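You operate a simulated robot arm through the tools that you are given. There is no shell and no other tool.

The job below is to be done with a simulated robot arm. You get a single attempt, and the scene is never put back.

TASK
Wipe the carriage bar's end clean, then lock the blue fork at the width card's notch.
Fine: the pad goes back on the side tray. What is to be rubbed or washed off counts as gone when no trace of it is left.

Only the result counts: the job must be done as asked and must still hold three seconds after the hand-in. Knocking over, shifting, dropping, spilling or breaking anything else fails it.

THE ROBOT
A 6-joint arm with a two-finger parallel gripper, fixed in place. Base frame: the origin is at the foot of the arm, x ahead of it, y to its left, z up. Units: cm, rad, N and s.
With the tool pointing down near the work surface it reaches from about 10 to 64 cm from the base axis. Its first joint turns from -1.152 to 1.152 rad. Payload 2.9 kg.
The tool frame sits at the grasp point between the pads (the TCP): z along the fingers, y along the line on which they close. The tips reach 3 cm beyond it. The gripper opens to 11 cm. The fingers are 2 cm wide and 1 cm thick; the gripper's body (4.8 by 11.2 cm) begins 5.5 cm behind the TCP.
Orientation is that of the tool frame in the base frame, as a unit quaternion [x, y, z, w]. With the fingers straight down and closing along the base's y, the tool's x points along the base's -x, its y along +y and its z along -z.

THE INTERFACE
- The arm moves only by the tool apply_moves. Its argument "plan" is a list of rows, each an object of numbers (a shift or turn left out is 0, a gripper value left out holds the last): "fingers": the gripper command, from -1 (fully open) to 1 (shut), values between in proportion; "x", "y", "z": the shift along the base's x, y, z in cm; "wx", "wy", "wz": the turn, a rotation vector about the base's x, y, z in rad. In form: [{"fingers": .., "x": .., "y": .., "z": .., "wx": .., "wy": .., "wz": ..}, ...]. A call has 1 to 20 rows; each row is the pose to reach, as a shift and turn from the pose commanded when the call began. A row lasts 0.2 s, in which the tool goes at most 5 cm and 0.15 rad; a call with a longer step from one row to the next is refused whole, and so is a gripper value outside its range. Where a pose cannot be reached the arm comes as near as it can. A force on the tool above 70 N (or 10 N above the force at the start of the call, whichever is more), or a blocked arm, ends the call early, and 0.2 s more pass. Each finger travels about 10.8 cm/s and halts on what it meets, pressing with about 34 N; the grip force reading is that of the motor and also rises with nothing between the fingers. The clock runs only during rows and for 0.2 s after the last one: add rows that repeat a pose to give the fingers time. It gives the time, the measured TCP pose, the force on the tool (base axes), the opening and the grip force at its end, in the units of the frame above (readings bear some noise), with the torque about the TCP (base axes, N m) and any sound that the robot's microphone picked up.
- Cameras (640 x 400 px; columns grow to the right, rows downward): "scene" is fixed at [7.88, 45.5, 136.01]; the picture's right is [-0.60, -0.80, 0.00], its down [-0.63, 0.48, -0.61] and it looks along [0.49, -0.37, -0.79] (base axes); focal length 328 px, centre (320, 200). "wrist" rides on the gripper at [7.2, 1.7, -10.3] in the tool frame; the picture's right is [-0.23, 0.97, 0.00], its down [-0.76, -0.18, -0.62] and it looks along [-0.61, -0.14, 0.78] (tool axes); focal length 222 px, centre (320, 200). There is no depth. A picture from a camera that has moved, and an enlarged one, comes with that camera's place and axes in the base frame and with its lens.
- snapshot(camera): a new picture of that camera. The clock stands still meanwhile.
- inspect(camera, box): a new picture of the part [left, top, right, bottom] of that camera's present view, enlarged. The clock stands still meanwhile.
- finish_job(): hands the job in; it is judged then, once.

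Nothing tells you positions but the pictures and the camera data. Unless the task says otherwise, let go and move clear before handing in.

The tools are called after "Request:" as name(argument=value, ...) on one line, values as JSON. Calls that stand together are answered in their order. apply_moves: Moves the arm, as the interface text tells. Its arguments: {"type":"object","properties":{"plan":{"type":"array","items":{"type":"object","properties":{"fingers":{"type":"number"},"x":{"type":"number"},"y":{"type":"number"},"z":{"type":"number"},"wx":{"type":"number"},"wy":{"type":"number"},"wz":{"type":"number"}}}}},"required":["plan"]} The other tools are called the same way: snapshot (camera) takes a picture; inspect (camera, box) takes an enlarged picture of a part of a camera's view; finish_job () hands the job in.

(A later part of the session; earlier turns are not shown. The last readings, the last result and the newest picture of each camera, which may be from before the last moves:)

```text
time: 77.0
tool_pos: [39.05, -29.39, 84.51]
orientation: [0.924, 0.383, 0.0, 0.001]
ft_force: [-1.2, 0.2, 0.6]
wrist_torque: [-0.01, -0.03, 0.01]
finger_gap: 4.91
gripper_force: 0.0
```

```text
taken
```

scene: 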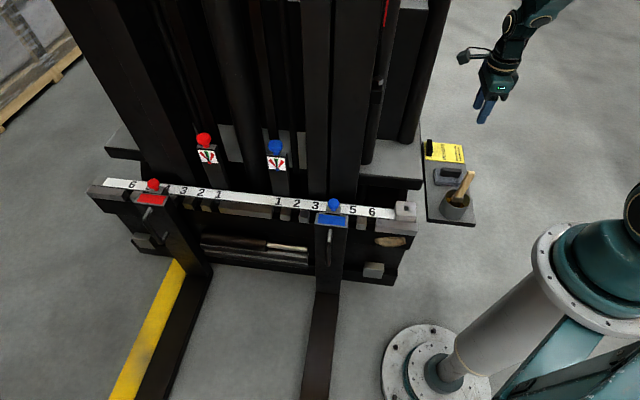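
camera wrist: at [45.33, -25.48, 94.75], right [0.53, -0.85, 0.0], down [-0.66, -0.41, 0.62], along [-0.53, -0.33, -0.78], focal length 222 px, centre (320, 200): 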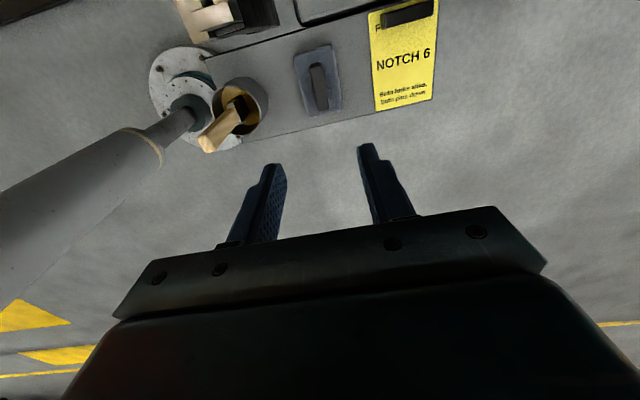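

Now I'll tilt 60° toward the bar direction and move to a hover above the pad's grip.

Request:
apply_moves(plan=[{"fingers": 0.1, "wx": 0.08, "wy": -0.08}, {"wx": 0.18, "wy": -0.18}, {"wx": 0.28, "wy": -0.28, "z": -1}, {"wx": 0.38, "wy": -0.38, "z": -3}, {"wx": 0.48, "wy": -0.48, "z": -5}, {"wx": 0.58, "wy": -0.58, "z": -7, "x": -0.3, "y": -0.3}, {"wx": 0.68, "wy": -0.68, "z": -9, "x": -0.65, "y": -0.65}, {"wx": 0.7405, "wy": -0.7405, "z": -12, "x": -0.65, "y": -0.65}, {"wx": 0.7405, "wy": -0.7405, "z": -14, "x": -0.65, "y": -0.65}, {"wx": 0.7405, "wy": -0.7405, "z": -14, "x": -0.65, "y": -0.65}])

Request:
snapshot(camera="wrist")

Request:
snapshot(camera="scene")

Request:
inspect(camera="scene", box=[410, 120, 530, 220])

```text
time: 79.2
tool_pos: [39.14, -29.55, 70.54]
orientation: [0.8, 0.332, 0.461, -0.191]
ft_force: [-0.2, -0.4, 0.0]
wrist_torque: [0.0, 0.03, -0.04]
finger_gap: 4.96
gripper_force: 0.1
out of reach, approached as far as the arm can: row 8, 9, 10
```

```text
taken
camera wrist: at [36.65, -34.53, 81.87], right [0.61, -0.77, -0.2], down [-0.78, -0.53, -0.35], along [0.16, 0.36, -0.92], focal length 222 px, centre (320, 200)
```

wrist: 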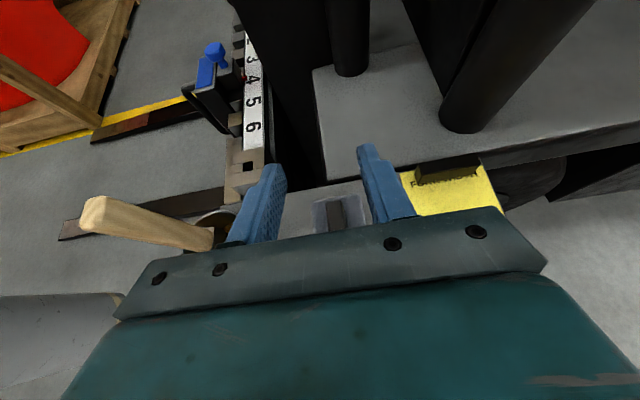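

```text
taken
```

scene: 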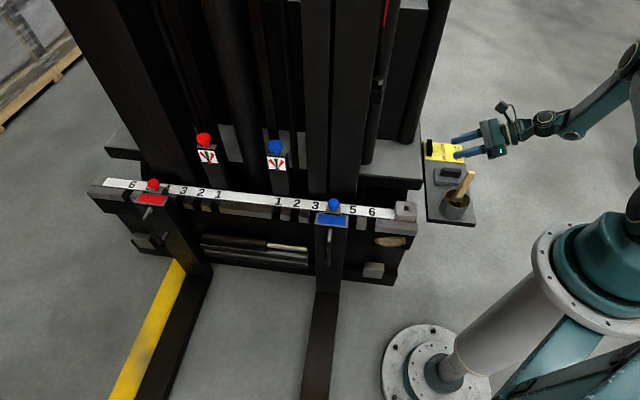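

```text
4.00 times, centred on (470, 170) of scene
camera zoom: at [7.88, 45.5, 136.01], right [-0.6, -0.8, 0.0], down [-0.63, 0.48, -0.61], along [0.49, -0.37, -0.79], focal length 1311 px, centre (-280, 320)
```

zoom: 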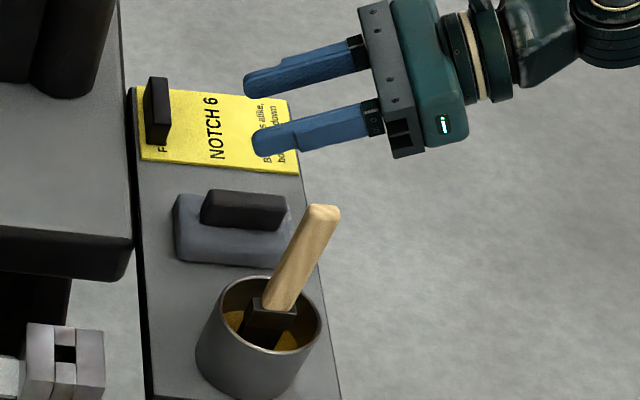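

The reach limit stopped me at b≈6.8, which is still usable for the grip. I'll try descending here in small steps.

Request:
apply_moves(plan=[{"fingers": 0.1, "z": -2}, {"z": -4}, {"z": -6}, {"z": -7.5}, {"z": -7.5}])

Request:
snapshot(camera="wrist")

Request:
inspect(camera="scene", box=[410, 130, 510, 210])

```text
time: 80.4
tool_pos: [39.4, -29.34, 63.1]
orientation: [0.801, 0.33, 0.462, -0.19]
ft_force: [0.2, -0.3, 0.5]
wrist_torque: [0.04, 0.02, 0.03]
finger_gap: 4.94
gripper_force: 0.1
```

```text
taken
camera wrist: at [36.77, -34.37, 74.46], right [0.61, -0.77, -0.2], down [-0.78, -0.53, -0.35], along [0.16, 0.36, -0.92], focal length 222 px, centre (320, 200)
```

wrist: 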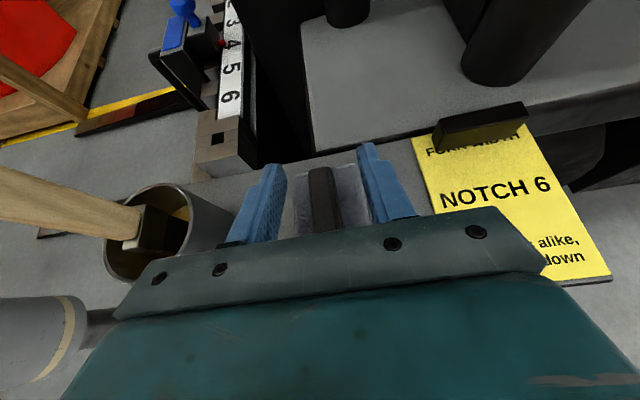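

```text
5.00 times, centred on (460, 170) of scene
camera zoom: at [7.88, 45.5, 136.01], right [-0.6, -0.8, 0.0], down [-0.63, 0.48, -0.61], along [0.49, -0.37, -0.79], focal length 1639 px, centre (-380, 350)
```

zoom: 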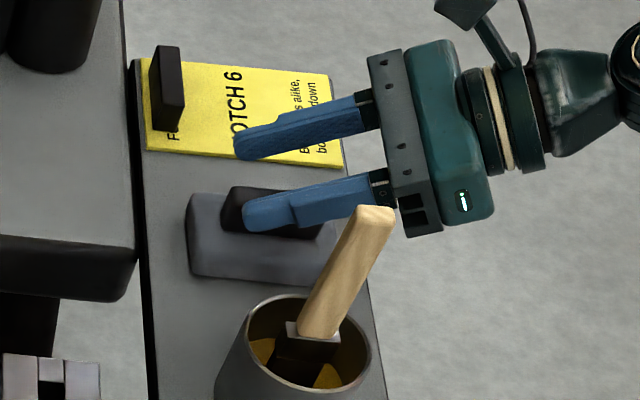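

Good. I'll try to back off ~1 cm along the handle and go lower.

Request:
apply_moves(plan=[{"fingers": 0.1, "x": -0.35, "y": -0.35, "z": -0.5}, {"x": -0.7, "y": -0.7, "z": -1.2}, {"x": -0.7, "y": -0.7, "z": -1.2}])

Request:
inspect(camera="wrist", box=[220, 120, 420, 245])

Request:
inspect(camera="scene", box=[425, 150, 485, 190])

```text
time: 81.2
tool_pos: [39.27, -29.71, 61.85]
orientation: [0.801, 0.331, 0.46, -0.191]
ft_force: [-0.7, 0.6, -0.6]
wrist_torque: [-0.02, -0.01, 0.03]
finger_gap: 4.95
gripper_force: 0.1
out of reach, approached as far as the arm can: row 1, 2, 3
```

```text
3.20 times, centred on (320, 182) of wrist
camera zoom: at [36.87, -34.75, 73.15], right [0.61, -0.77, -0.2], down [-0.78, -0.53, -0.34], along [0.16, 0.36, -0.92], focal length 711 px, centre (320, 256)
```

zoom: 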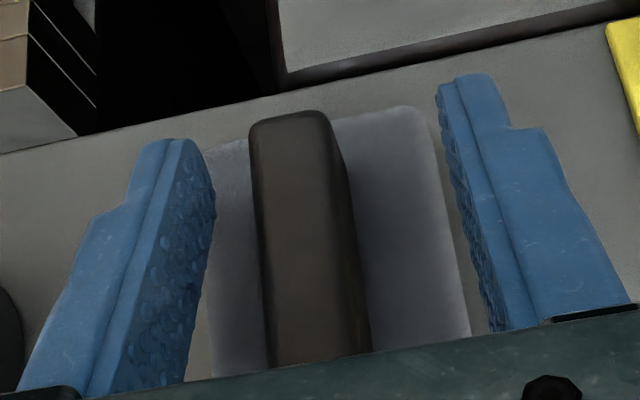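

```text
10.00 times, centred on (455, 170) of scene
camera zoom: at [7.88, 45.5, 136.01], right [-0.6, -0.8, 0.0], down [-0.63, 0.48, -0.61], along [0.49, -0.37, -0.79], focal length 3278 px, centre (-1030, 500)
```

zoom: 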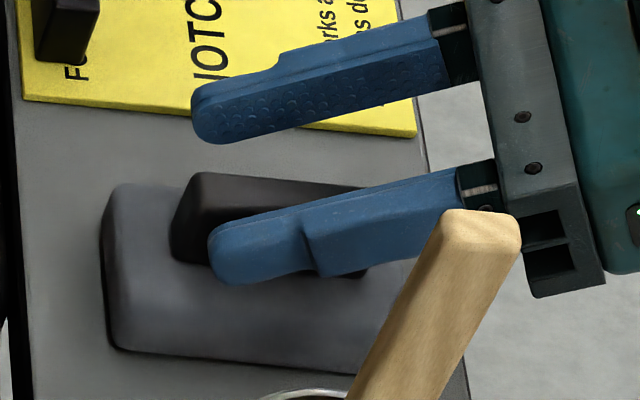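

I'm close: shift 0.4 cm to centre on the handle and descend another 0.9 cm.

Request:
apply_moves(plan=[{"fingers": 0.1, "x": -0.28, "y": 0.28, "z": -0.3}, {"x": -0.28, "y": 0.28, "z": -0.6}, {"x": -0.28, "y": 0.28, "z": -0.9}, {"x": -0.28, "y": 0.28, "z": -0.9}])

Request:
inspect(camera="wrist", box=[220, 120, 420, 245])

Request:
inspect(camera="scene", box=[425, 150, 485, 190])

```text
time: 82.2
tool_pos: [39.3, -29.41, 60.93]
orientation: [0.801, 0.332, 0.461, -0.192]
ft_force: [0.1, 0.0, -0.4]
wrist_torque: [0.01, -0.03, 0.0]
finger_gap: 4.95
gripper_force: 0.1
```

```text
3.20 times, centred on (320, 182) of wrist
camera zoom: at [36.7, -34.41, 72.28], right [0.61, -0.77, -0.2], down [-0.78, -0.53, -0.35], along [0.16, 0.36, -0.92], focal length 711 px, centre (320, 256)
```

zoom: 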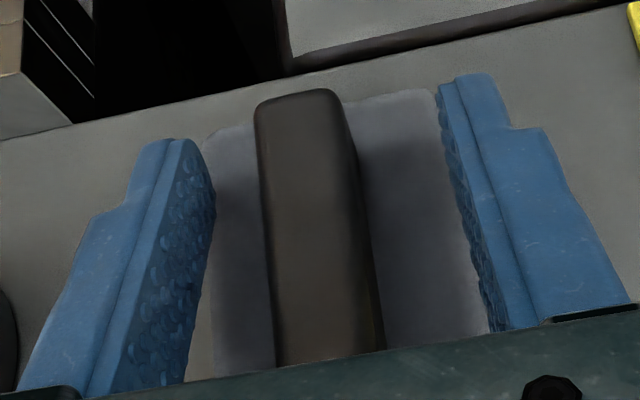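

```text
10.00 times, centred on (455, 170) of scene
camera zoom: at [7.88, 45.5, 136.01], right [-0.6, -0.8, 0.0], down [-0.63, 0.48, -0.61], along [0.49, -0.37, -0.79], focal length 3278 px, centre (-1030, 500)
```

zoom: 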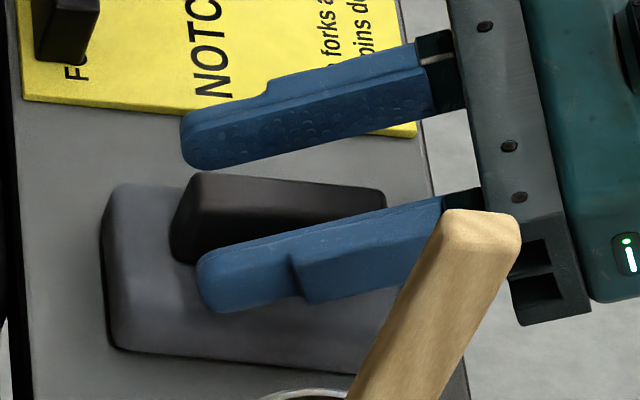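

Request:
apply_moves(plan=[{"fingers": 0.1, "x": -0.1, "y": 0.1, "z": -0.15}, {"x": -0.1, "y": 0.1, "z": -0.25}, {"x": -0.1, "y": 0.1, "z": -0.25}])

```text
time: 83.0
tool_pos: [39.17, -29.37, 60.63]
orientation: [0.801, 0.331, 0.461, -0.191]
ft_force: [-0.3, -0.1, -0.3]
wrist_torque: [-0.03, -0.01, -0.02]
finger_gap: 4.96
gripper_force: 0.0
```

Request:
apply_moves(plan=[{"fingers": 0.1, "z": -0.1}, {"z": -0.2}, {"z": -0.2}])

```text
time: 83.8
tool_pos: [39.21, -29.35, 60.53]
orientation: [0.8, 0.332, 0.461, -0.191]
ft_force: [-1.3, 2.1, 9.7]
wrist_torque: [0.2, -0.06, 0.08]
finger_gap: 4.94
gripper_force: 0.0
```

Light contact with the pad's body (10 N). I'll ease up 0.1 cm and close, then lift slowly.

Request:
apply_moves(plan=[{"fingers": 0.1, "z": 0.12}, {"fingers": 1, "z": 0.12}, {"fingers": 1, "z": 0.12}, {"fingers": 1, "z": 0.12}, {"fingers": 1, "z": 0.12}, {"fingers": 1, "z": 0.12}])

Request:
inspect(camera="wrist", box=[220, 120, 420, 245])

Request:
inspect(camera="scene", box=[425, 150, 485, 190])

```text
time: 85.2
tool_pos: [39.23, -29.34, 60.69]
orientation: [0.8, 0.332, 0.461, -0.192]
ft_force: [0.4, -0.2, -0.6]
wrist_torque: [-0.01, 0.0, -0.03]
finger_gap: 1.76
gripper_force: 34.0
```

```text
3.20 times, centred on (320, 182) of wrist
camera zoom: at [36.65, -34.31, 71.95], right [0.61, -0.77, -0.2], down [-0.78, -0.53, -0.35], along [0.16, 0.36, -0.92], focal length 711 px, centre (320, 256)
```

zoom: 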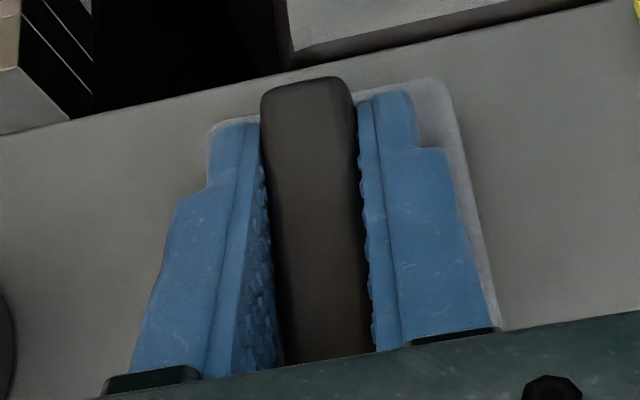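

```text
10.00 times, centred on (455, 170) of scene
camera zoom: at [7.88, 45.5, 136.01], right [-0.6, -0.8, 0.0], down [-0.63, 0.48, -0.61], along [0.49, -0.37, -0.79], focal length 3278 px, centre (-1030, 500)
```

zoom: 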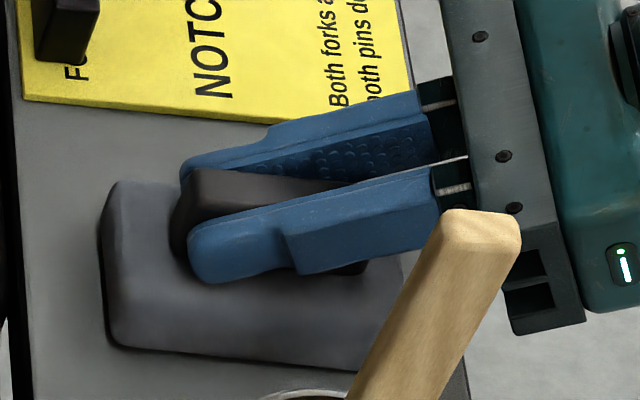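

Gripped at 34 N. Lifting slowly.

Request:
apply_moves(plan=[{"fingers": 1, "z": 0.1}, {"z": 0.25}, {"z": 0.45}, {"z": 0.7}, {"z": 1.0}, {"z": 1.4}, {"z": 1.8}, {"z": 1.8}])

Request:
inspect(camera="scene", box=[425, 150, 485, 190])

Request:
inspect(camera="wrist", box=[220, 120, 420, 245])

```text
time: 87.0
tool_pos: [39.17, -29.28, 62.44]
orientation: [0.8, 0.332, 0.461, -0.191]
ft_force: [0.5, -0.6, 0.4]
wrist_torque: [-0.02, 0.01, 0.02]
finger_gap: 1.75
gripper_force: 34.0
```

```text
10.00 times, centred on (455, 170) of scene
camera zoom: at [7.88, 45.5, 136.01], right [-0.6, -0.8, 0.0], down [-0.63, 0.48, -0.61], along [0.49, -0.37, -0.79], focal length 3278 px, centre (-1030, 500)
```

zoom: 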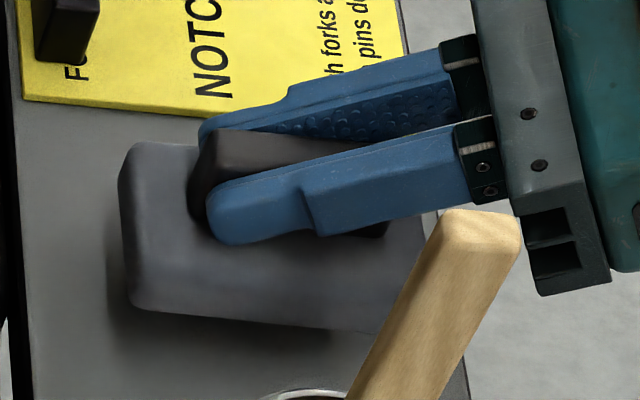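

```text
3.20 times, centred on (320, 182) of wrist
camera zoom: at [36.62, -34.33, 73.75], right [0.61, -0.77, -0.2], down [-0.78, -0.53, -0.35], along [0.16, 0.36, -0.92], focal length 711 px, centre (320, 256)
```

zoom: 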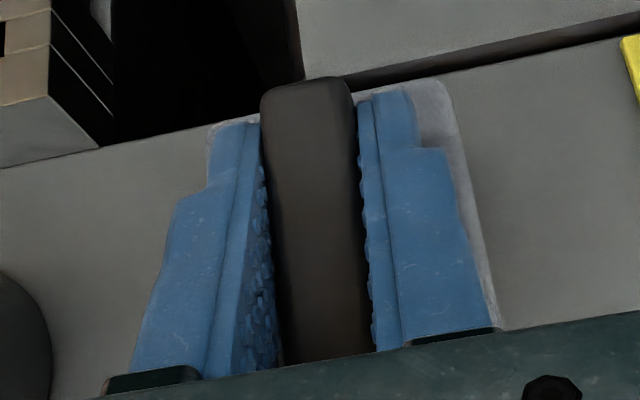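

The pad came up cleanly. I'll raise it high above the stick.

Request:
apply_moves(plan=[{"fingers": 1, "z": 0.6}, {"z": 1.5}, {"z": 2.7}, {"z": 4.2}, {"z": 5.7}, {"z": 7.2}, {"z": 8.7}, {"z": 10.2}, {"z": 11.7}, {"z": 13.2}, {"z": 14.7}, {"z": 16.2}, {"z": 17.7}, {"z": 19.2}, {"z": 20.7}, {"z": 22.2}, {"z": 23.4}, {"z": 24}, {"z": 24}])

Request:
apply_moves(plan=[{"fingers": 1, "wx": -0.04, "wy": 0.04}, {"wx": -0.11, "wy": 0.11}, {"wx": -0.19, "wy": 0.19}, {"wx": -0.27, "wy": 0.27}, {"wx": -0.35, "wy": 0.35}, {"wx": -0.43, "wy": 0.43}, {"wx": -0.51, "wy": 0.51}, {"wx": -0.59, "wy": 0.59}, {"wx": -0.66, "wy": 0.66}, {"wx": -0.71, "wy": 0.71}, {"wx": -0.7405, "wy": 0.7405}, {"wx": -0.7405, "wy": 0.7405}])

Request:
snapshot(camera="wrist")

Request:
snapshot(camera="scene")

```text
time: 91.0
tool_pos: [39.22, -29.36, 86.58]
orientation: [0.8, 0.331, 0.462, -0.192]
ft_force: [-0.2, 0.5, -1.0]
wrist_torque: [0.04, -0.01, 0.02]
finger_gap: 1.72
gripper_force: 33.8
out of reach, approached as far as the arm can: row 17
```

```text
time: 93.6
tool_pos: [38.89, -29.3, 86.33]
orientation: [0.924, 0.383, -0.001, 0.0]
ft_force: [0.3, -0.7, -0.2]
wrist_torque: [0.0, -0.02, -0.03]
finger_gap: 1.74
gripper_force: 33.9
```

```text
taken
camera wrist: at [45.24, -25.48, 96.6], right [0.53, -0.85, 0.0], down [-0.66, -0.41, 0.62], along [-0.53, -0.33, -0.78], focal length 222 px, centre (320, 200)
```

wrist: 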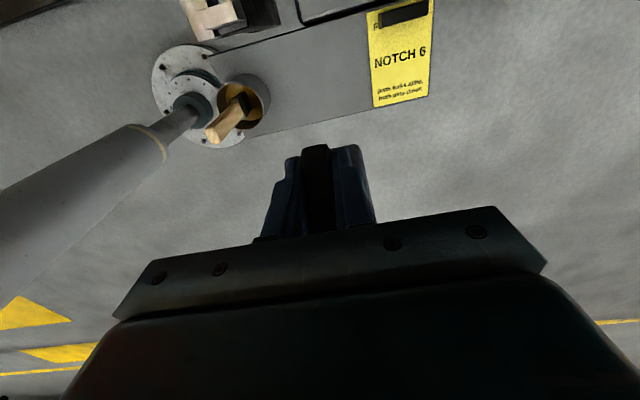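

```text
taken
```

scene: 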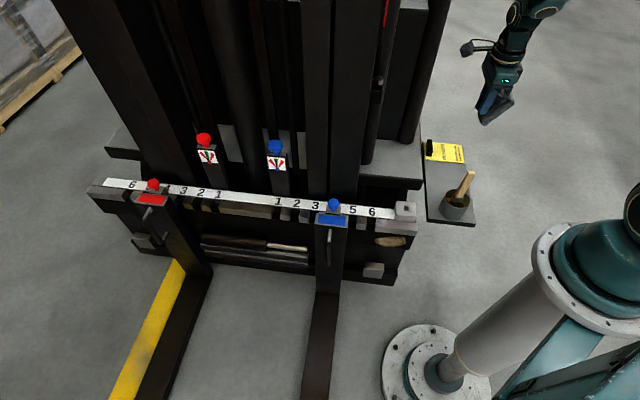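

Un-tilted. Now I'll carry the pad to in front of the bar end while yawing +90° so its face turns toward the wall.

Request:
apply_moves(plan=[{"fingers": 1, "x": -0.2, "y": 0.6, "wz": 0.03}, {"x": -0.6, "y": 1.9, "wz": 0.1}, {"x": -1.2, "y": 3.9, "wz": 0.2}, {"x": -1.8, "y": 6, "wz": 0.3}, {"x": -2.5, "y": 8.2, "wz": 0.4}, {"x": -3.1, "y": 10.4, "wz": 0.5}, {"x": -3.8, "y": 12.6, "wz": 0.6}, {"x": -4.5, "y": 14.8, "wz": 0.7}, {"x": -5.1, "y": 17, "wz": 0.8}, {"x": -5.8, "y": 19.2, "wz": 0.9}, {"x": -6.5, "y": 21.4, "wz": 1.0, "z": -0.5}, {"x": -7.1, "y": 23.6, "wz": 1.1, "z": -1.5}, {"x": -7.8, "y": 25.8, "wz": 1.2, "z": -2.5}, {"x": -8.5, "y": 28, "wz": 1.3, "z": -4}, {"x": -9.1, "y": 30.2, "wz": 1.4, "z": -5.5}, {"x": -9.6, "y": 31.8, "wz": 1.5, "z": -7}, {"x": -9.9, "y": 32.8, "wz": 1.55, "z": -8}, {"x": -9.9, "y": 32.8, "wz": 1.571, "z": -8}, {"x": -9.9, "y": 32.8, "wz": 1.571, "z": -8}])

Request:
snapshot(camera="wrist")

Request:
snapshot(camera="scene")

```text
time: 97.6
tool_pos: [29.23, 3.45, 78.43]
orientation: [0.382, 0.924, 0.0, 0.001]
ft_force: [0.7, -0.2, 0.0]
wrist_torque: [-0.04, 0.02, 0.01]
finger_gap: 1.72
gripper_force: 33.8
```

```text
taken
camera wrist: at [25.18, 9.7, 88.66], right [0.85, 0.53, 0.0], down [0.41, -0.66, 0.62], along [0.33, -0.53, -0.78], focal length 222 px, centre (320, 200)
```

wrist: 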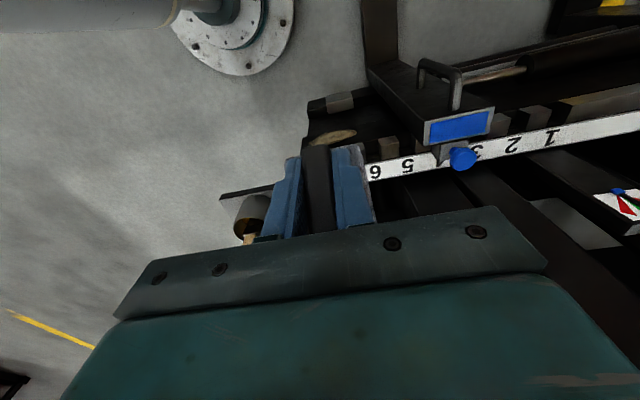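

```text
taken
```

scene: 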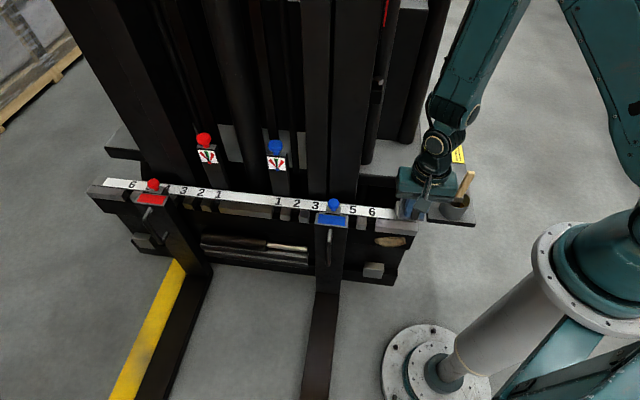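

Good orientation. I'll tilt 30° toward the wall so the pad face stands upright, and descend in front of the bar at a safe distance.

Request:
apply_moves(plan=[{"fingers": 1, "wx": -0.04, "wy": -0.04, "z": -0.5}, {"wx": -0.11, "wy": -0.11, "z": -1.5}, {"wx": -0.18, "wy": -0.18, "z": -3}, {"wx": -0.25, "wy": -0.25, "z": -5}, {"wx": -0.32, "wy": -0.32, "z": -7}, {"wx": -0.36, "wy": -0.36, "z": -9}, {"wx": -0.37, "wy": -0.37, "z": -11}, {"wx": -0.37, "wy": -0.37, "z": -13}, {"wx": -0.37, "wy": -0.37, "z": -15}, {"wx": -0.37, "wy": -0.37, "z": -17}, {"wx": -0.37, "wy": -0.37, "z": -19}, {"wx": -0.37, "wy": -0.37, "z": -21}, {"wx": -0.37, "wy": -0.37, "z": -23}, {"wx": -0.37, "wy": -0.37, "z": -25}, {"wx": -0.37, "wy": -0.37, "z": -27}, {"wx": -0.37, "wy": -0.37, "z": -29}, {"wx": -0.37, "wy": -0.37, "z": -30}, {"wx": -0.37, "wy": -0.37, "z": -30}])

Request:
snapshot(camera="wrist")

Request:
snapshot(camera="scene")

```text
time: 101.4
tool_pos: [29.06, 3.6, 48.52]
orientation: [0.369, 0.893, -0.098, 0.239]
ft_force: [0.5, 0.7, -0.4]
wrist_torque: [0.02, 0.0, -0.01]
finger_gap: 1.72
gripper_force: 34.2
```

```text
taken
camera wrist: at [22.16, 12.88, 53.68], right [0.83, 0.55, 0.11], down [0.12, -0.37, 0.92], along [0.55, -0.75, -0.37], focal length 222 px, centre (320, 200)
```

wrist: 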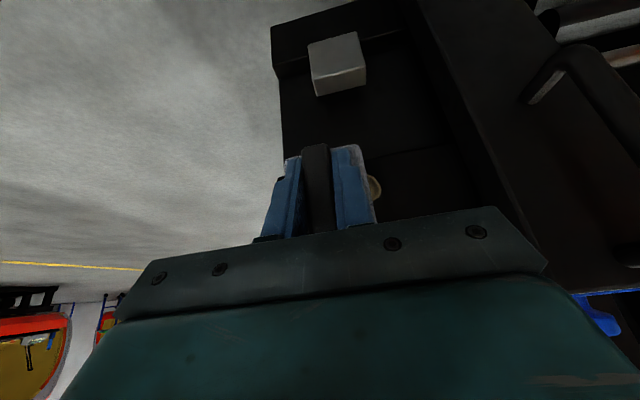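

```text
taken
```

scene: 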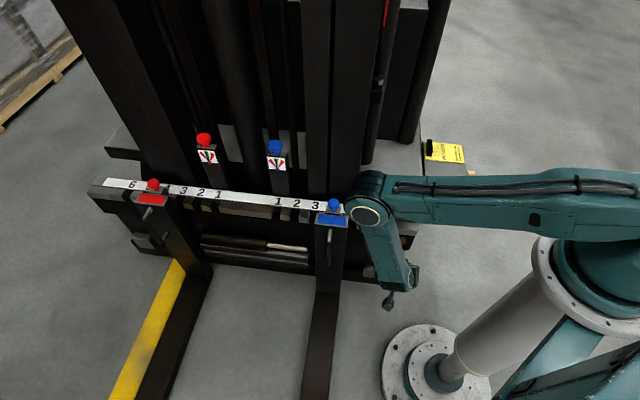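

Reachable. Now down to the smear's height, and then toward the wall in steps.

Request:
apply_moves(plan=[{"fingers": 1, "z": -1.5}, {"z": -3.5}, {"z": -5.2}, {"z": -5.5}, {"z": -5.5, "x": 0.7, "y": -0.7}, {"z": -5.5, "x": 1.8, "y": -1.8}, {"z": -5.5, "x": 2.9, "y": -2.9}, {"z": -5.5, "x": 3.6, "y": -3.6}, {"z": -5.5, "x": 3.6, "y": -3.6}])

Request:
snapshot(camera="wrist")

Request:
inspect(camera="scene", box=[320, 180, 440, 300])

```text
time: 103.4
tool_pos: [32.8, -0.21, 42.96]
orientation: [0.37, 0.892, -0.098, 0.241]
ft_force: [0.1, 0.5, -0.7]
wrist_torque: [0.03, 0.0, 0.03]
finger_gap: 1.74
gripper_force: 33.7
```

```text
taken
camera wrist: at [25.98, 9.07, 48.16], right [0.83, 0.55, 0.11], down [0.12, -0.37, 0.92], along [0.55, -0.75, -0.37], focal length 222 px, centre (320, 200)
```

wrist: 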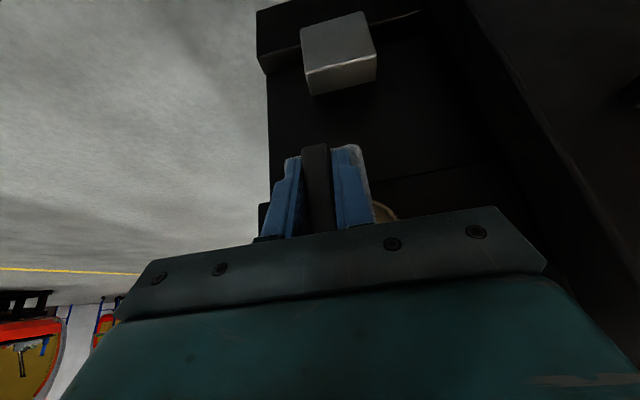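

```text
3.33 times, centred on (380, 240) of scene
camera zoom: at [7.88, 45.5, 136.01], right [-0.6, -0.8, 0.0], down [-0.63, 0.48, -0.61], along [0.49, -0.37, -0.79], focal length 1093 px, centre (120, 67)
```

zoom: 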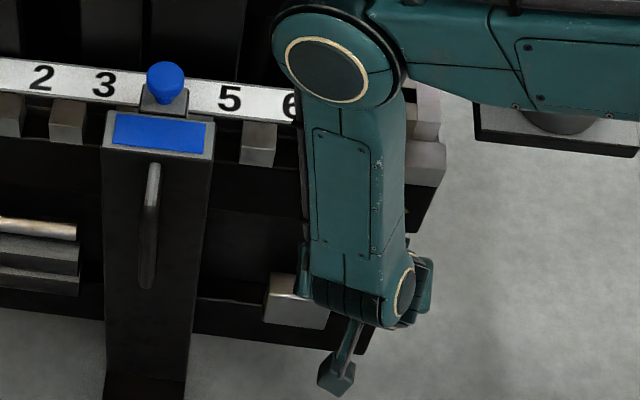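

The pad face is about 3 cm from the wall. I'll slide over to the smear's outer end and approach until light contact.

Request:
apply_moves(plan=[{"fingers": 1, "x": -0.8, "y": -0.8}, {"x": -1.8, "y": -1.8}, {"x": -2.5, "y": -2.5}, {"x": -2, "y": -3}, {"x": -1.4, "y": -3.6}, {"x": -0.9, "y": -4.1}, {"x": -0.9, "y": -4.1}])

Request:
snapshot(camera="wrist")

```text
time: 105.0
tool_pos: [31.68, -4.17, 42.93]
orientation: [0.37, 0.893, -0.098, 0.238]
ft_force: [-13.9, 20.7, 1.4]
wrist_torque: [-0.97, -0.71, 0.05]
finger_gap: 1.77
gripper_force: 34.3
```

```text
taken
camera wrist: at [24.8, 5.02, 48.14], right [0.83, 0.55, 0.11], down [0.12, -0.37, 0.92], along [0.55, -0.75, -0.38], focal length 222 px, centre (320, 200)
```

wrist: 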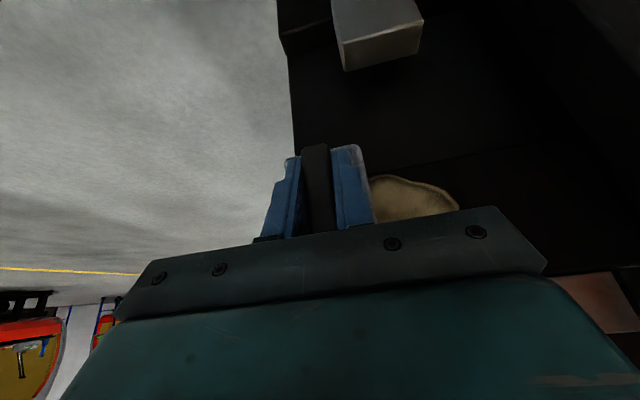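

Contact made (~25 N into the wall). I'll ease the pressure a bit and sweep along the bar across the smear, watching forces.

Request:
apply_moves(plan=[{"fingers": 1, "x": -0.14, "y": 0.14}, {"x": 0.4, "y": 0.65}, {"x": 1.0, "y": 1.25}, {"x": 1.6, "y": 1.9}, {"x": 2.2, "y": 2.5}, {"x": 2.8, "y": 3.1}, {"x": 3.4, "y": 3.7}, {"x": 4.0, "y": 4.3}, {"x": 4.6, "y": 4.9}, {"x": 5.2, "y": 5.5}, {"x": 5.2, "y": 5.5}])

Request:
snapshot(camera="wrist")

Request:
snapshot(camera="scene")

```text
time: 107.4
tool_pos: [36.98, 1.13, 42.86]
orientation: [0.369, 0.893, -0.098, 0.239]
ft_force: [-0.4, 1.2, -0.6]
wrist_torque: [0.02, -0.03, 0.01]
finger_gap: 1.72
gripper_force: 34.5
```

```text
taken
camera wrist: at [30.03, 10.43, 48.07], right [0.83, 0.55, 0.11], down [0.12, -0.37, 0.92], along [0.55, -0.75, -0.37], focal length 222 px, centre (320, 200)
```

wrist: 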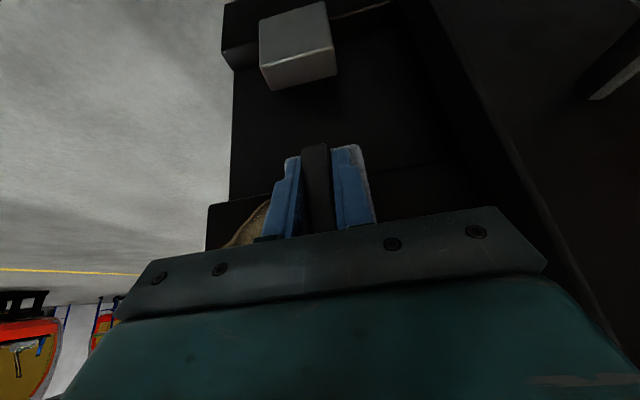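

```text
taken
```

scene: 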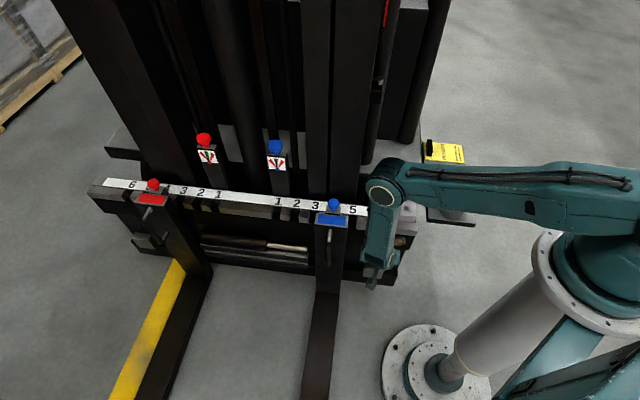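

Contact was lost toward this end, so I'll press in a little here until I feel the wall again.

Request:
apply_moves(plan=[{"fingers": 1, "x": 0.1, "y": -0.1}, {"x": 0.2, "y": -0.2}, {"x": 0.3, "y": -0.3}, {"x": 0.3, "y": -0.3}])

```text
time: 108.4
tool_pos: [37.13, 1.17, 42.8]
orientation: [0.369, 0.894, -0.098, 0.236]
ft_force: [-27.2, 27.9, 9.6]
wrist_torque: [-0.58, -0.48, 0.03]
finger_gap: 1.76
gripper_force: 33.6
```

Now firm contact (39 N). I'll ease off slightly and sweep back with a small slope correction so pressure stays even.

Request:
apply_moves(plan=[{"fingers": 1, "x": -0.12, "y": 0.12}, {"x": -0.8, "y": -0.52}, {"x": -1.48, "y": -1.17}, {"x": -2.16, "y": -1.81}, {"x": -2.84, "y": -2.46}, {"x": -3.52, "y": -3.1}, {"x": -4.2, "y": -3.75}, {"x": -4.88, "y": -4.39}, {"x": -5.56, "y": -5.04}, {"x": -5.56, "y": -5.04}])

Request:
snapshot(camera="wrist")

```text
time: 110.6
tool_pos: [31.71, -4.18, 42.92]
orientation: [0.369, 0.892, -0.099, 0.24]
ft_force: [-6.5, 9.7, -1.2]
wrist_torque: [0.35, 0.18, 0.0]
finger_gap: 1.74
gripper_force: 34.4
```

```text
taken
camera wrist: at [24.87, 5.06, 48.17], right [0.83, 0.55, 0.11], down [0.12, -0.37, 0.92], along [0.55, -0.75, -0.37], focal length 222 px, centre (320, 200)
```

wrist: 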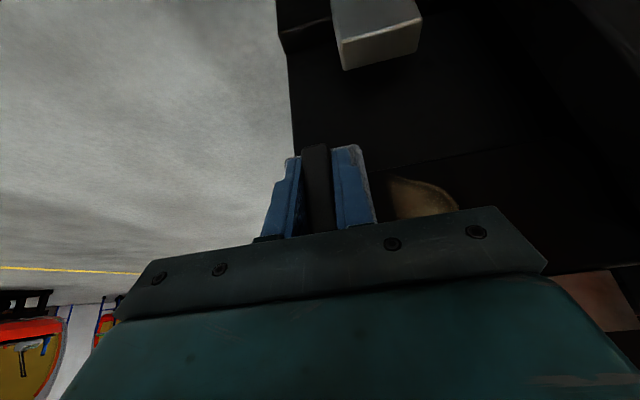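

The smear is fading. I'll do more strokes back and forth with slightly more pressure.

Request:
apply_moves(plan=[{"fingers": 1, "x": 0.07, "y": -0.07}, {"x": 0.76, "y": 0.58}, {"x": 1.44, "y": 1.23}, {"x": 2.13, "y": 1.88}, {"x": 2.81, "y": 2.53}, {"x": 3.5, "y": 3.18}, {"x": 4.18, "y": 3.83}, {"x": 4.87, "y": 4.48}, {"x": 5.55, "y": 5.13}, {"x": 6.2, "y": 5.75}, {"x": 5.55, "y": 5.13}, {"x": 4.87, "y": 4.48}, {"x": 4.18, "y": 3.83}, {"x": 3.5, "y": 3.18}, {"x": 2.81, "y": 2.53}, {"x": 2.13, "y": 1.88}, {"x": 1.44, "y": 1.23}, {"x": 0.76, "y": 0.58}, {"x": 0.07, "y": -0.07}, {"x": -0.5, "y": -0.61}])

Request:
snapshot(camera="wrist")

```text
time: 114.8
tool_pos: [31.06, -4.77, 42.96]
orientation: [0.369, 0.892, -0.1, 0.24]
ft_force: [-2.7, 7.1, 0.2]
wrist_torque: [0.19, 0.06, 0.07]
finger_gap: 1.73
gripper_force: 33.5
```

```text
taken
camera wrist: at [24.21, 4.4, 48.13], right [0.83, 0.55, 0.11], down [0.12, -0.37, 0.92], along [0.55, -0.75, -0.37], focal length 222 px, centre (320, 200)
```

wrist: 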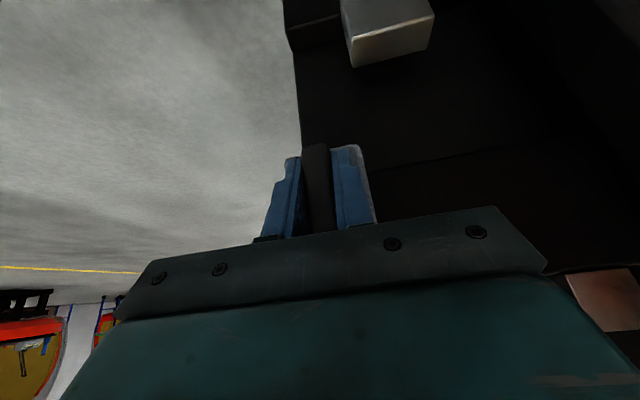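

Visible part looks clean. I'll do another pair of strokes, slightly lower and slightly higher, to be thorough before inspecting.

Request:
apply_moves(plan=[{"fingers": 1, "x": 0.1, "y": -0.1, "z": -0.6}, {"x": 0.2, "y": -0.14, "z": -1.2}, {"x": 0.88, "y": 0.51, "z": -1.2}, {"x": 1.56, "y": 1.16, "z": -1.2}, {"x": 2.25, "y": 1.81, "z": -1.2}, {"x": 2.93, "y": 2.46, "z": -1.2}, {"x": 3.62, "y": 3.11, "z": -1.2}, {"x": 4.3, "y": 3.76, "z": -1.2}, {"x": 4.99, "y": 4.41, "z": -1.2}, {"x": 5.67, "y": 5.06, "z": -1.2}, {"x": 6.36, "y": 5.71, "z": -1.2}, {"x": 6.7, "y": 6.0, "z": -0.6}, {"x": 6.7, "y": 6.0, "z": 0.2}, {"x": 6.7, "y": 6.0, "z": 0.8}, {"x": 5.95, "y": 5.3, "z": 0.8}, {"x": 5.15, "y": 4.55, "z": 0.8}, {"x": 4.35, "y": 3.8, "z": 0.8}, {"x": 3.55, "y": 3.05, "z": 0.8}, {"x": 2.75, "y": 2.3, "z": 0.8}, {"x": 1.95, "y": 1.55, "z": 0.8}])

Request:
apply_moves(plan=[{"fingers": 1, "x": -0.75, "y": -0.7}, {"x": -1.5, "y": -1.4}, {"x": -2.0, "y": -1.9}, {"x": -2.3, "y": -1.5}, {"x": -3.0, "y": -0.8}, {"x": -4.2, "y": 0.4}, {"x": -5.4, "y": 1.6}, {"x": -5.4, "y": 1.6}])

Request:
snapshot(camera="wrist")

Request:
snapshot(camera="scene")

```text
time: 119.0
tool_pos: [33.15, -2.9, 43.53]
orientation: [0.372, 0.893, -0.095, 0.234]
ft_force: [-19.0, 41.3, -2.4]
wrist_torque: [-0.05, 0.06, 0.33]
finger_gap: 1.73
gripper_force: 34.1
```

```text
time: 120.8
tool_pos: [27.85, -1.79, 43.52]
orientation: [0.369, 0.892, -0.099, 0.24]
ft_force: [-0.1, -0.1, -0.5]
wrist_torque: [0.03, 0.02, 0.0]
finger_gap: 1.72
gripper_force: 33.6
```

```text
taken
camera wrist: at [20.82, 7.49, 48.73], right [0.83, 0.55, 0.11], down [0.12, -0.37, 0.92], along [0.55, -0.75, -0.37], focal length 222 px, centre (320, 200)
```

wrist: 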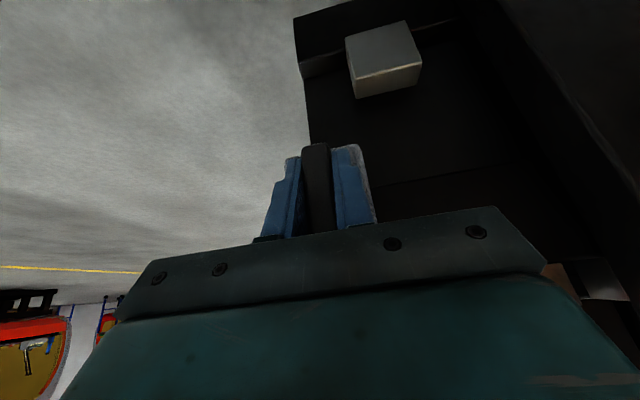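

```text
taken
```

scene: 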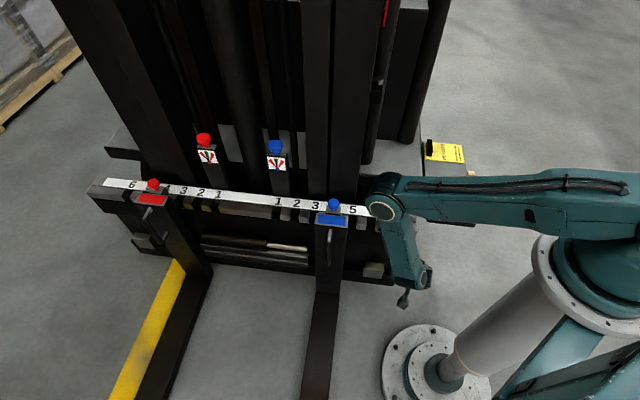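

Backed off. I'll rise and straighten the tool to view the wall face clearly.

Request:
apply_moves(plan=[{"fingers": 1, "z": 0.8, "x": -0.5, "y": 0.5}, {"z": 2.5, "x": -0.5, "y": 0.5}, {"z": 4.5, "x": -0.5, "y": 0.5}, {"z": 6.5, "x": -0.5, "y": 0.5}, {"z": 8.5, "x": -0.5, "y": 0.5}, {"z": 10.5, "x": -0.5, "y": 0.5}, {"z": 12.5, "x": -0.5, "y": 0.5}, {"z": 14.5, "x": -0.5, "y": 0.5}, {"z": 16.5, "x": -0.5, "y": 0.5}, {"z": 18.5, "x": -0.5, "y": 0.5}, {"z": 20.5, "x": -0.5, "y": 0.5}, {"z": 22.5, "x": -0.5, "y": 0.5, "wx": 0.05, "wy": 0.05}, {"z": 24.5, "x": -0.5, "y": 0.5, "wx": 0.12, "wy": 0.12}, {"z": 26.5, "x": -0.5, "y": 0.5, "wx": 0.2, "wy": 0.2}, {"z": 28, "x": -0.5, "y": 0.5, "wx": 0.28, "wy": 0.28}, {"z": 29, "x": -0.5, "y": 0.5, "wx": 0.34, "wy": 0.34}, {"z": 30, "x": -0.5, "y": 0.5, "wx": 0.37, "wy": 0.37}, {"z": 30, "x": -0.5, "y": 0.5, "wx": 0.37, "wy": 0.37}])

Request:
snapshot(camera="wrist")

Request:
inspect(camera="scene", box=[340, 190, 440, 290])

```text
time: 124.6
tool_pos: [27.31, -1.15, 73.78]
orientation: [0.382, 0.924, 0.0, 0.0]
ft_force: [0.3, 0.0, -0.1]
wrist_torque: [0.01, 0.0, 0.0]
finger_gap: 1.73
gripper_force: 33.9
```

```text
taken
camera wrist: at [23.41, 5.04, 84.03], right [0.85, 0.53, 0.0], down [0.41, -0.66, 0.62], along [0.33, -0.53, -0.78], focal length 222 px, centre (320, 200)
```

wrist: 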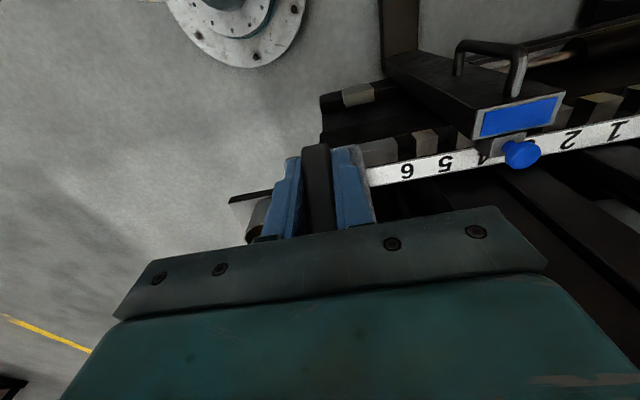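

```text
4.00 times, centred on (390, 240) of scene
camera zoom: at [7.88, 45.5, 136.01], right [-0.6, -0.8, 0.0], down [-0.63, 0.48, -0.61], along [0.49, -0.37, -0.79], focal length 1311 px, centre (40, 40)
```

zoom: 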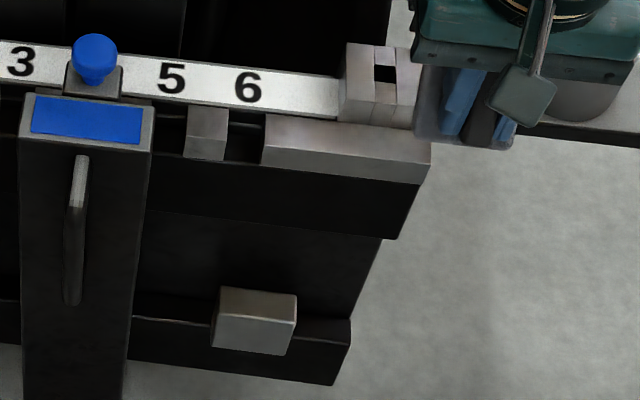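

The face looks clean. I'll enlarge further to check for any faint trace.

Request:
inspect(camera="scene", box=[360, 215, 420, 253])

Request:
inspect(camera="scene", box=[385, 225, 410, 250])

Request:
inspect(camera="wrist", box=[310, 80, 450, 170])

```text
10.53 times, centred on (390, 234) of scene
camera zoom: at [7.88, 45.5, 136.01], right [-0.6, -0.8, 0.0], down [-0.63, 0.48, -0.61], along [0.49, -0.37, -0.79], focal length 3451 px, centre (-417, -158)
```

zoom: 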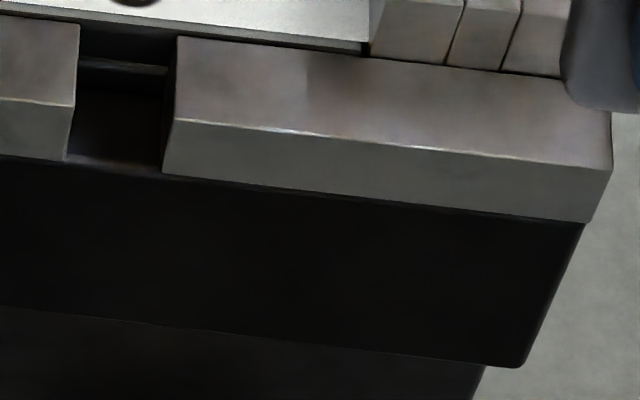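

```text
16.00 times, centred on (398, 238) of scene
camera zoom: at [7.88, 45.5, 136.01], right [-0.6, -0.8, 0.0], down [-0.63, 0.48, -0.61], along [0.49, -0.37, -0.79], focal length 5246 px, centre (-920, -400)
```

zoom: 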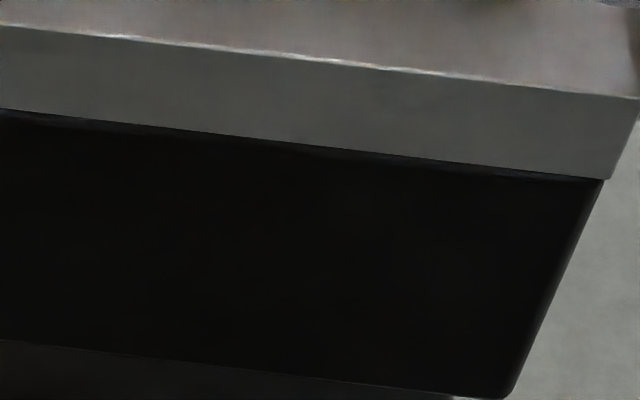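

```text
4.44 times, centred on (380, 125) of wrist
camera zoom: at [23.41, 5.04, 84.03], right [0.85, 0.53, 0.0], down [0.41, -0.66, 0.62], along [0.33, -0.53, -0.78], focal length 987 px, centre (53, 533)
```

zoom: 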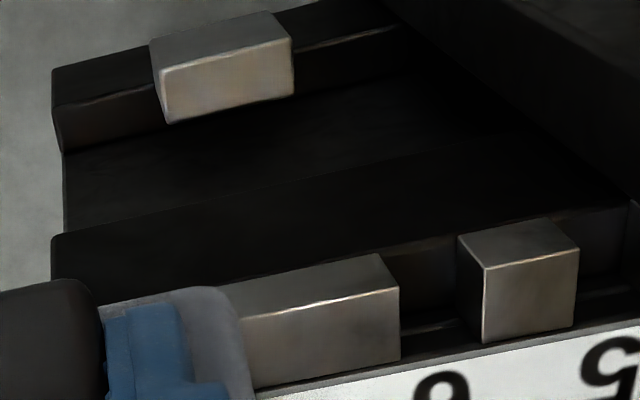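

No trace left at 16× zoom. Now the pad goes back: rise, yaw back −90° and carry it over to above the tray.

Request:
apply_moves(plan=[{"fingers": 1, "z": 1}, {"z": 3, "wz": -0.05}, {"z": 5, "wz": -0.12}, {"z": 7, "wz": -0.2}, {"z": 9, "wz": -0.3}, {"z": 11, "wz": -0.4, "x": 0.5, "y": -1.3}, {"z": 12.6, "wz": -0.5, "x": 1.3, "y": -3.2}, {"z": 12.6, "wz": -0.6, "x": 2.2, "y": -5.4}, {"z": 12.6, "wz": -0.7, "x": 3.1, "y": -7.6}, {"z": 12.6, "wz": -0.8, "x": 4.0, "y": -9.8}, {"z": 12.6, "wz": -0.9, "x": 4.9, "y": -12}, {"z": 12.6, "wz": -1.0, "x": 5.8, "y": -14.2}, {"z": 12.6, "wz": -1.1, "x": 6.7, "y": -16.4}, {"z": 12.6, "wz": -1.2, "x": 7.6, "y": -18.6}, {"z": 12.6, "wz": -1.3, "x": 8.5, "y": -20.8}, {"z": 12.6, "wz": -1.4, "x": 9.4, "y": -23}, {"z": 12.6, "wz": -1.5, "x": 10.3, "y": -25.2}, {"z": 12.6, "wz": -1.55, "x": 11.1, "y": -27}, {"z": 12.6, "wz": -1.571, "x": 11.6, "y": -28.15}, {"z": 12.6, "wz": -1.571, "x": 11.6, "y": -28.15}])

Request:
snapshot(camera="wrist")

Request:
snapshot(camera="scene")

```text
time: 128.8
tool_pos: [38.91, -29.29, 86.39]
orientation: [0.924, 0.381, 0.0, 0.0]
ft_force: [0.1, 0.4, -1.5]
wrist_torque: [0.02, -0.01, 0.0]
finger_gap: 1.73
gripper_force: 33.9
```

```text
taken
camera wrist: at [45.31, -25.51, 96.61], right [0.53, -0.85, 0.0], down [-0.66, -0.41, 0.62], along [-0.53, -0.33, -0.78], focal length 222 px, centre (320, 200)
```

wrist: 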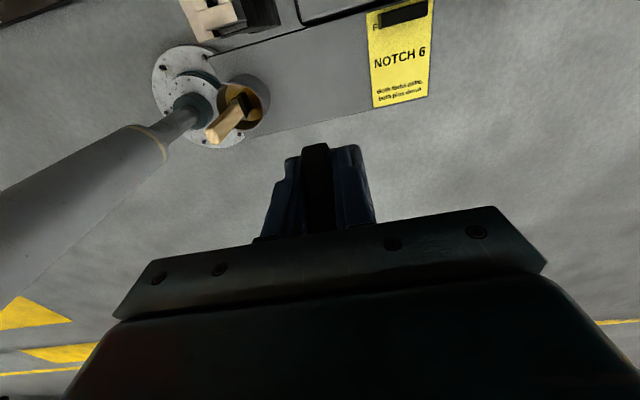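

```text
taken
```

scene: 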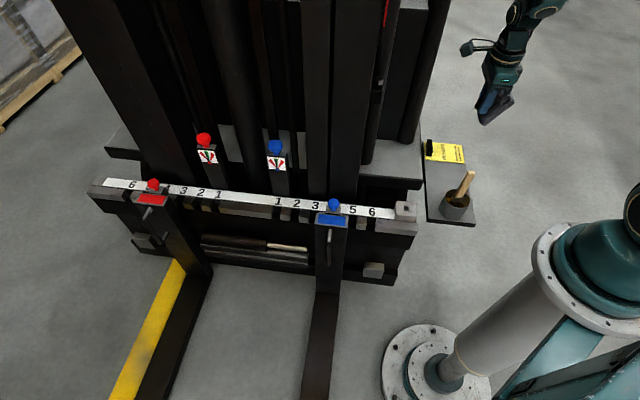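

Tilt back 60° so the pad's underside is level, then lower to just above the tray.

Request:
apply_moves(plan=[{"fingers": 1, "wx": 0.04, "wy": -0.04}, {"wx": 0.11, "wy": -0.11, "x": 0.2, "y": 0.1}, {"wx": 0.19, "wy": -0.19, "x": 0.4, "y": 0.2}, {"wx": 0.27, "wy": -0.27, "x": 0.4, "y": 0.2}, {"wx": 0.35, "wy": -0.35, "x": 0.4, "y": 0.2, "z": -1}, {"wx": 0.43, "wy": -0.43, "x": 0.4, "y": 0.2, "z": -2.5}, {"wx": 0.51, "wy": -0.51, "x": 0.4, "y": 0.2, "z": -4}, {"wx": 0.59, "wy": -0.59, "x": 0.4, "y": 0.2, "z": -6}, {"wx": 0.66, "wy": -0.66, "x": 0.4, "y": 0.2, "z": -8}, {"wx": 0.71, "wy": -0.71, "x": 0.4, "y": 0.2, "z": -10}, {"wx": 0.7405, "wy": -0.7405, "x": 0.4, "y": 0.2, "z": -12}, {"wx": 0.7405, "wy": -0.7405, "x": 0.4, "y": 0.2, "z": -14}, {"wx": 0.7405, "wy": -0.7405, "x": 0.4, "y": 0.2, "z": -16}, {"wx": 0.7405, "wy": -0.7405, "x": 0.4, "y": 0.2, "z": -18}, {"wx": 0.7405, "wy": -0.7405, "x": 0.4, "y": 0.2, "z": -20}, {"wx": 0.7405, "wy": -0.7405, "x": 0.4, "y": 0.2, "z": -21.5}, {"wx": 0.7405, "wy": -0.7405, "x": 0.4, "y": 0.2, "z": -22.5}, {"wx": 0.7405, "wy": -0.7405, "x": 0.4, "y": 0.2, "z": -22.8}, {"wx": 0.7405, "wy": -0.7405, "x": 0.4, "y": 0.2, "z": -22.8}])

Request:
inspect(camera="scene", box=[410, 130, 510, 210])

Request:
snapshot(camera="wrist")

```text
time: 132.8
tool_pos: [39.36, -29.09, 63.46]
orientation: [0.8, 0.332, 0.461, -0.192]
ft_force: [0.6, -0.3, -1.0]
wrist_torque: [-0.02, 0.05, -0.03]
finger_gap: 1.73
gripper_force: 33.9
```

```text
5.00 times, centred on (460, 170) of scene
camera zoom: at [7.88, 45.5, 136.01], right [-0.6, -0.8, 0.0], down [-0.63, 0.48, -0.61], along [0.49, -0.37, -0.79], focal length 1639 px, centre (-380, 350)
```

zoom: 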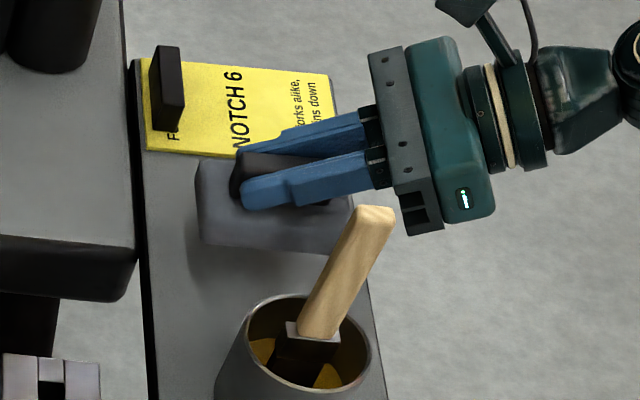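

```text
taken
camera wrist: at [36.7, -34.1, 74.88], right [0.61, -0.77, -0.2], down [-0.78, -0.53, -0.35], along [0.16, 0.36, -0.92], focal length 222 px, centre (320, 200)
```

wrist: 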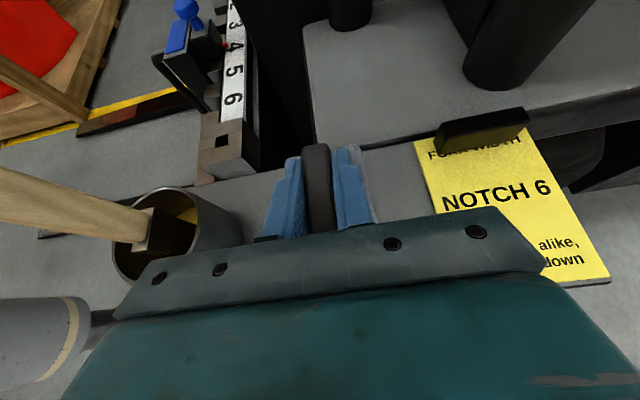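

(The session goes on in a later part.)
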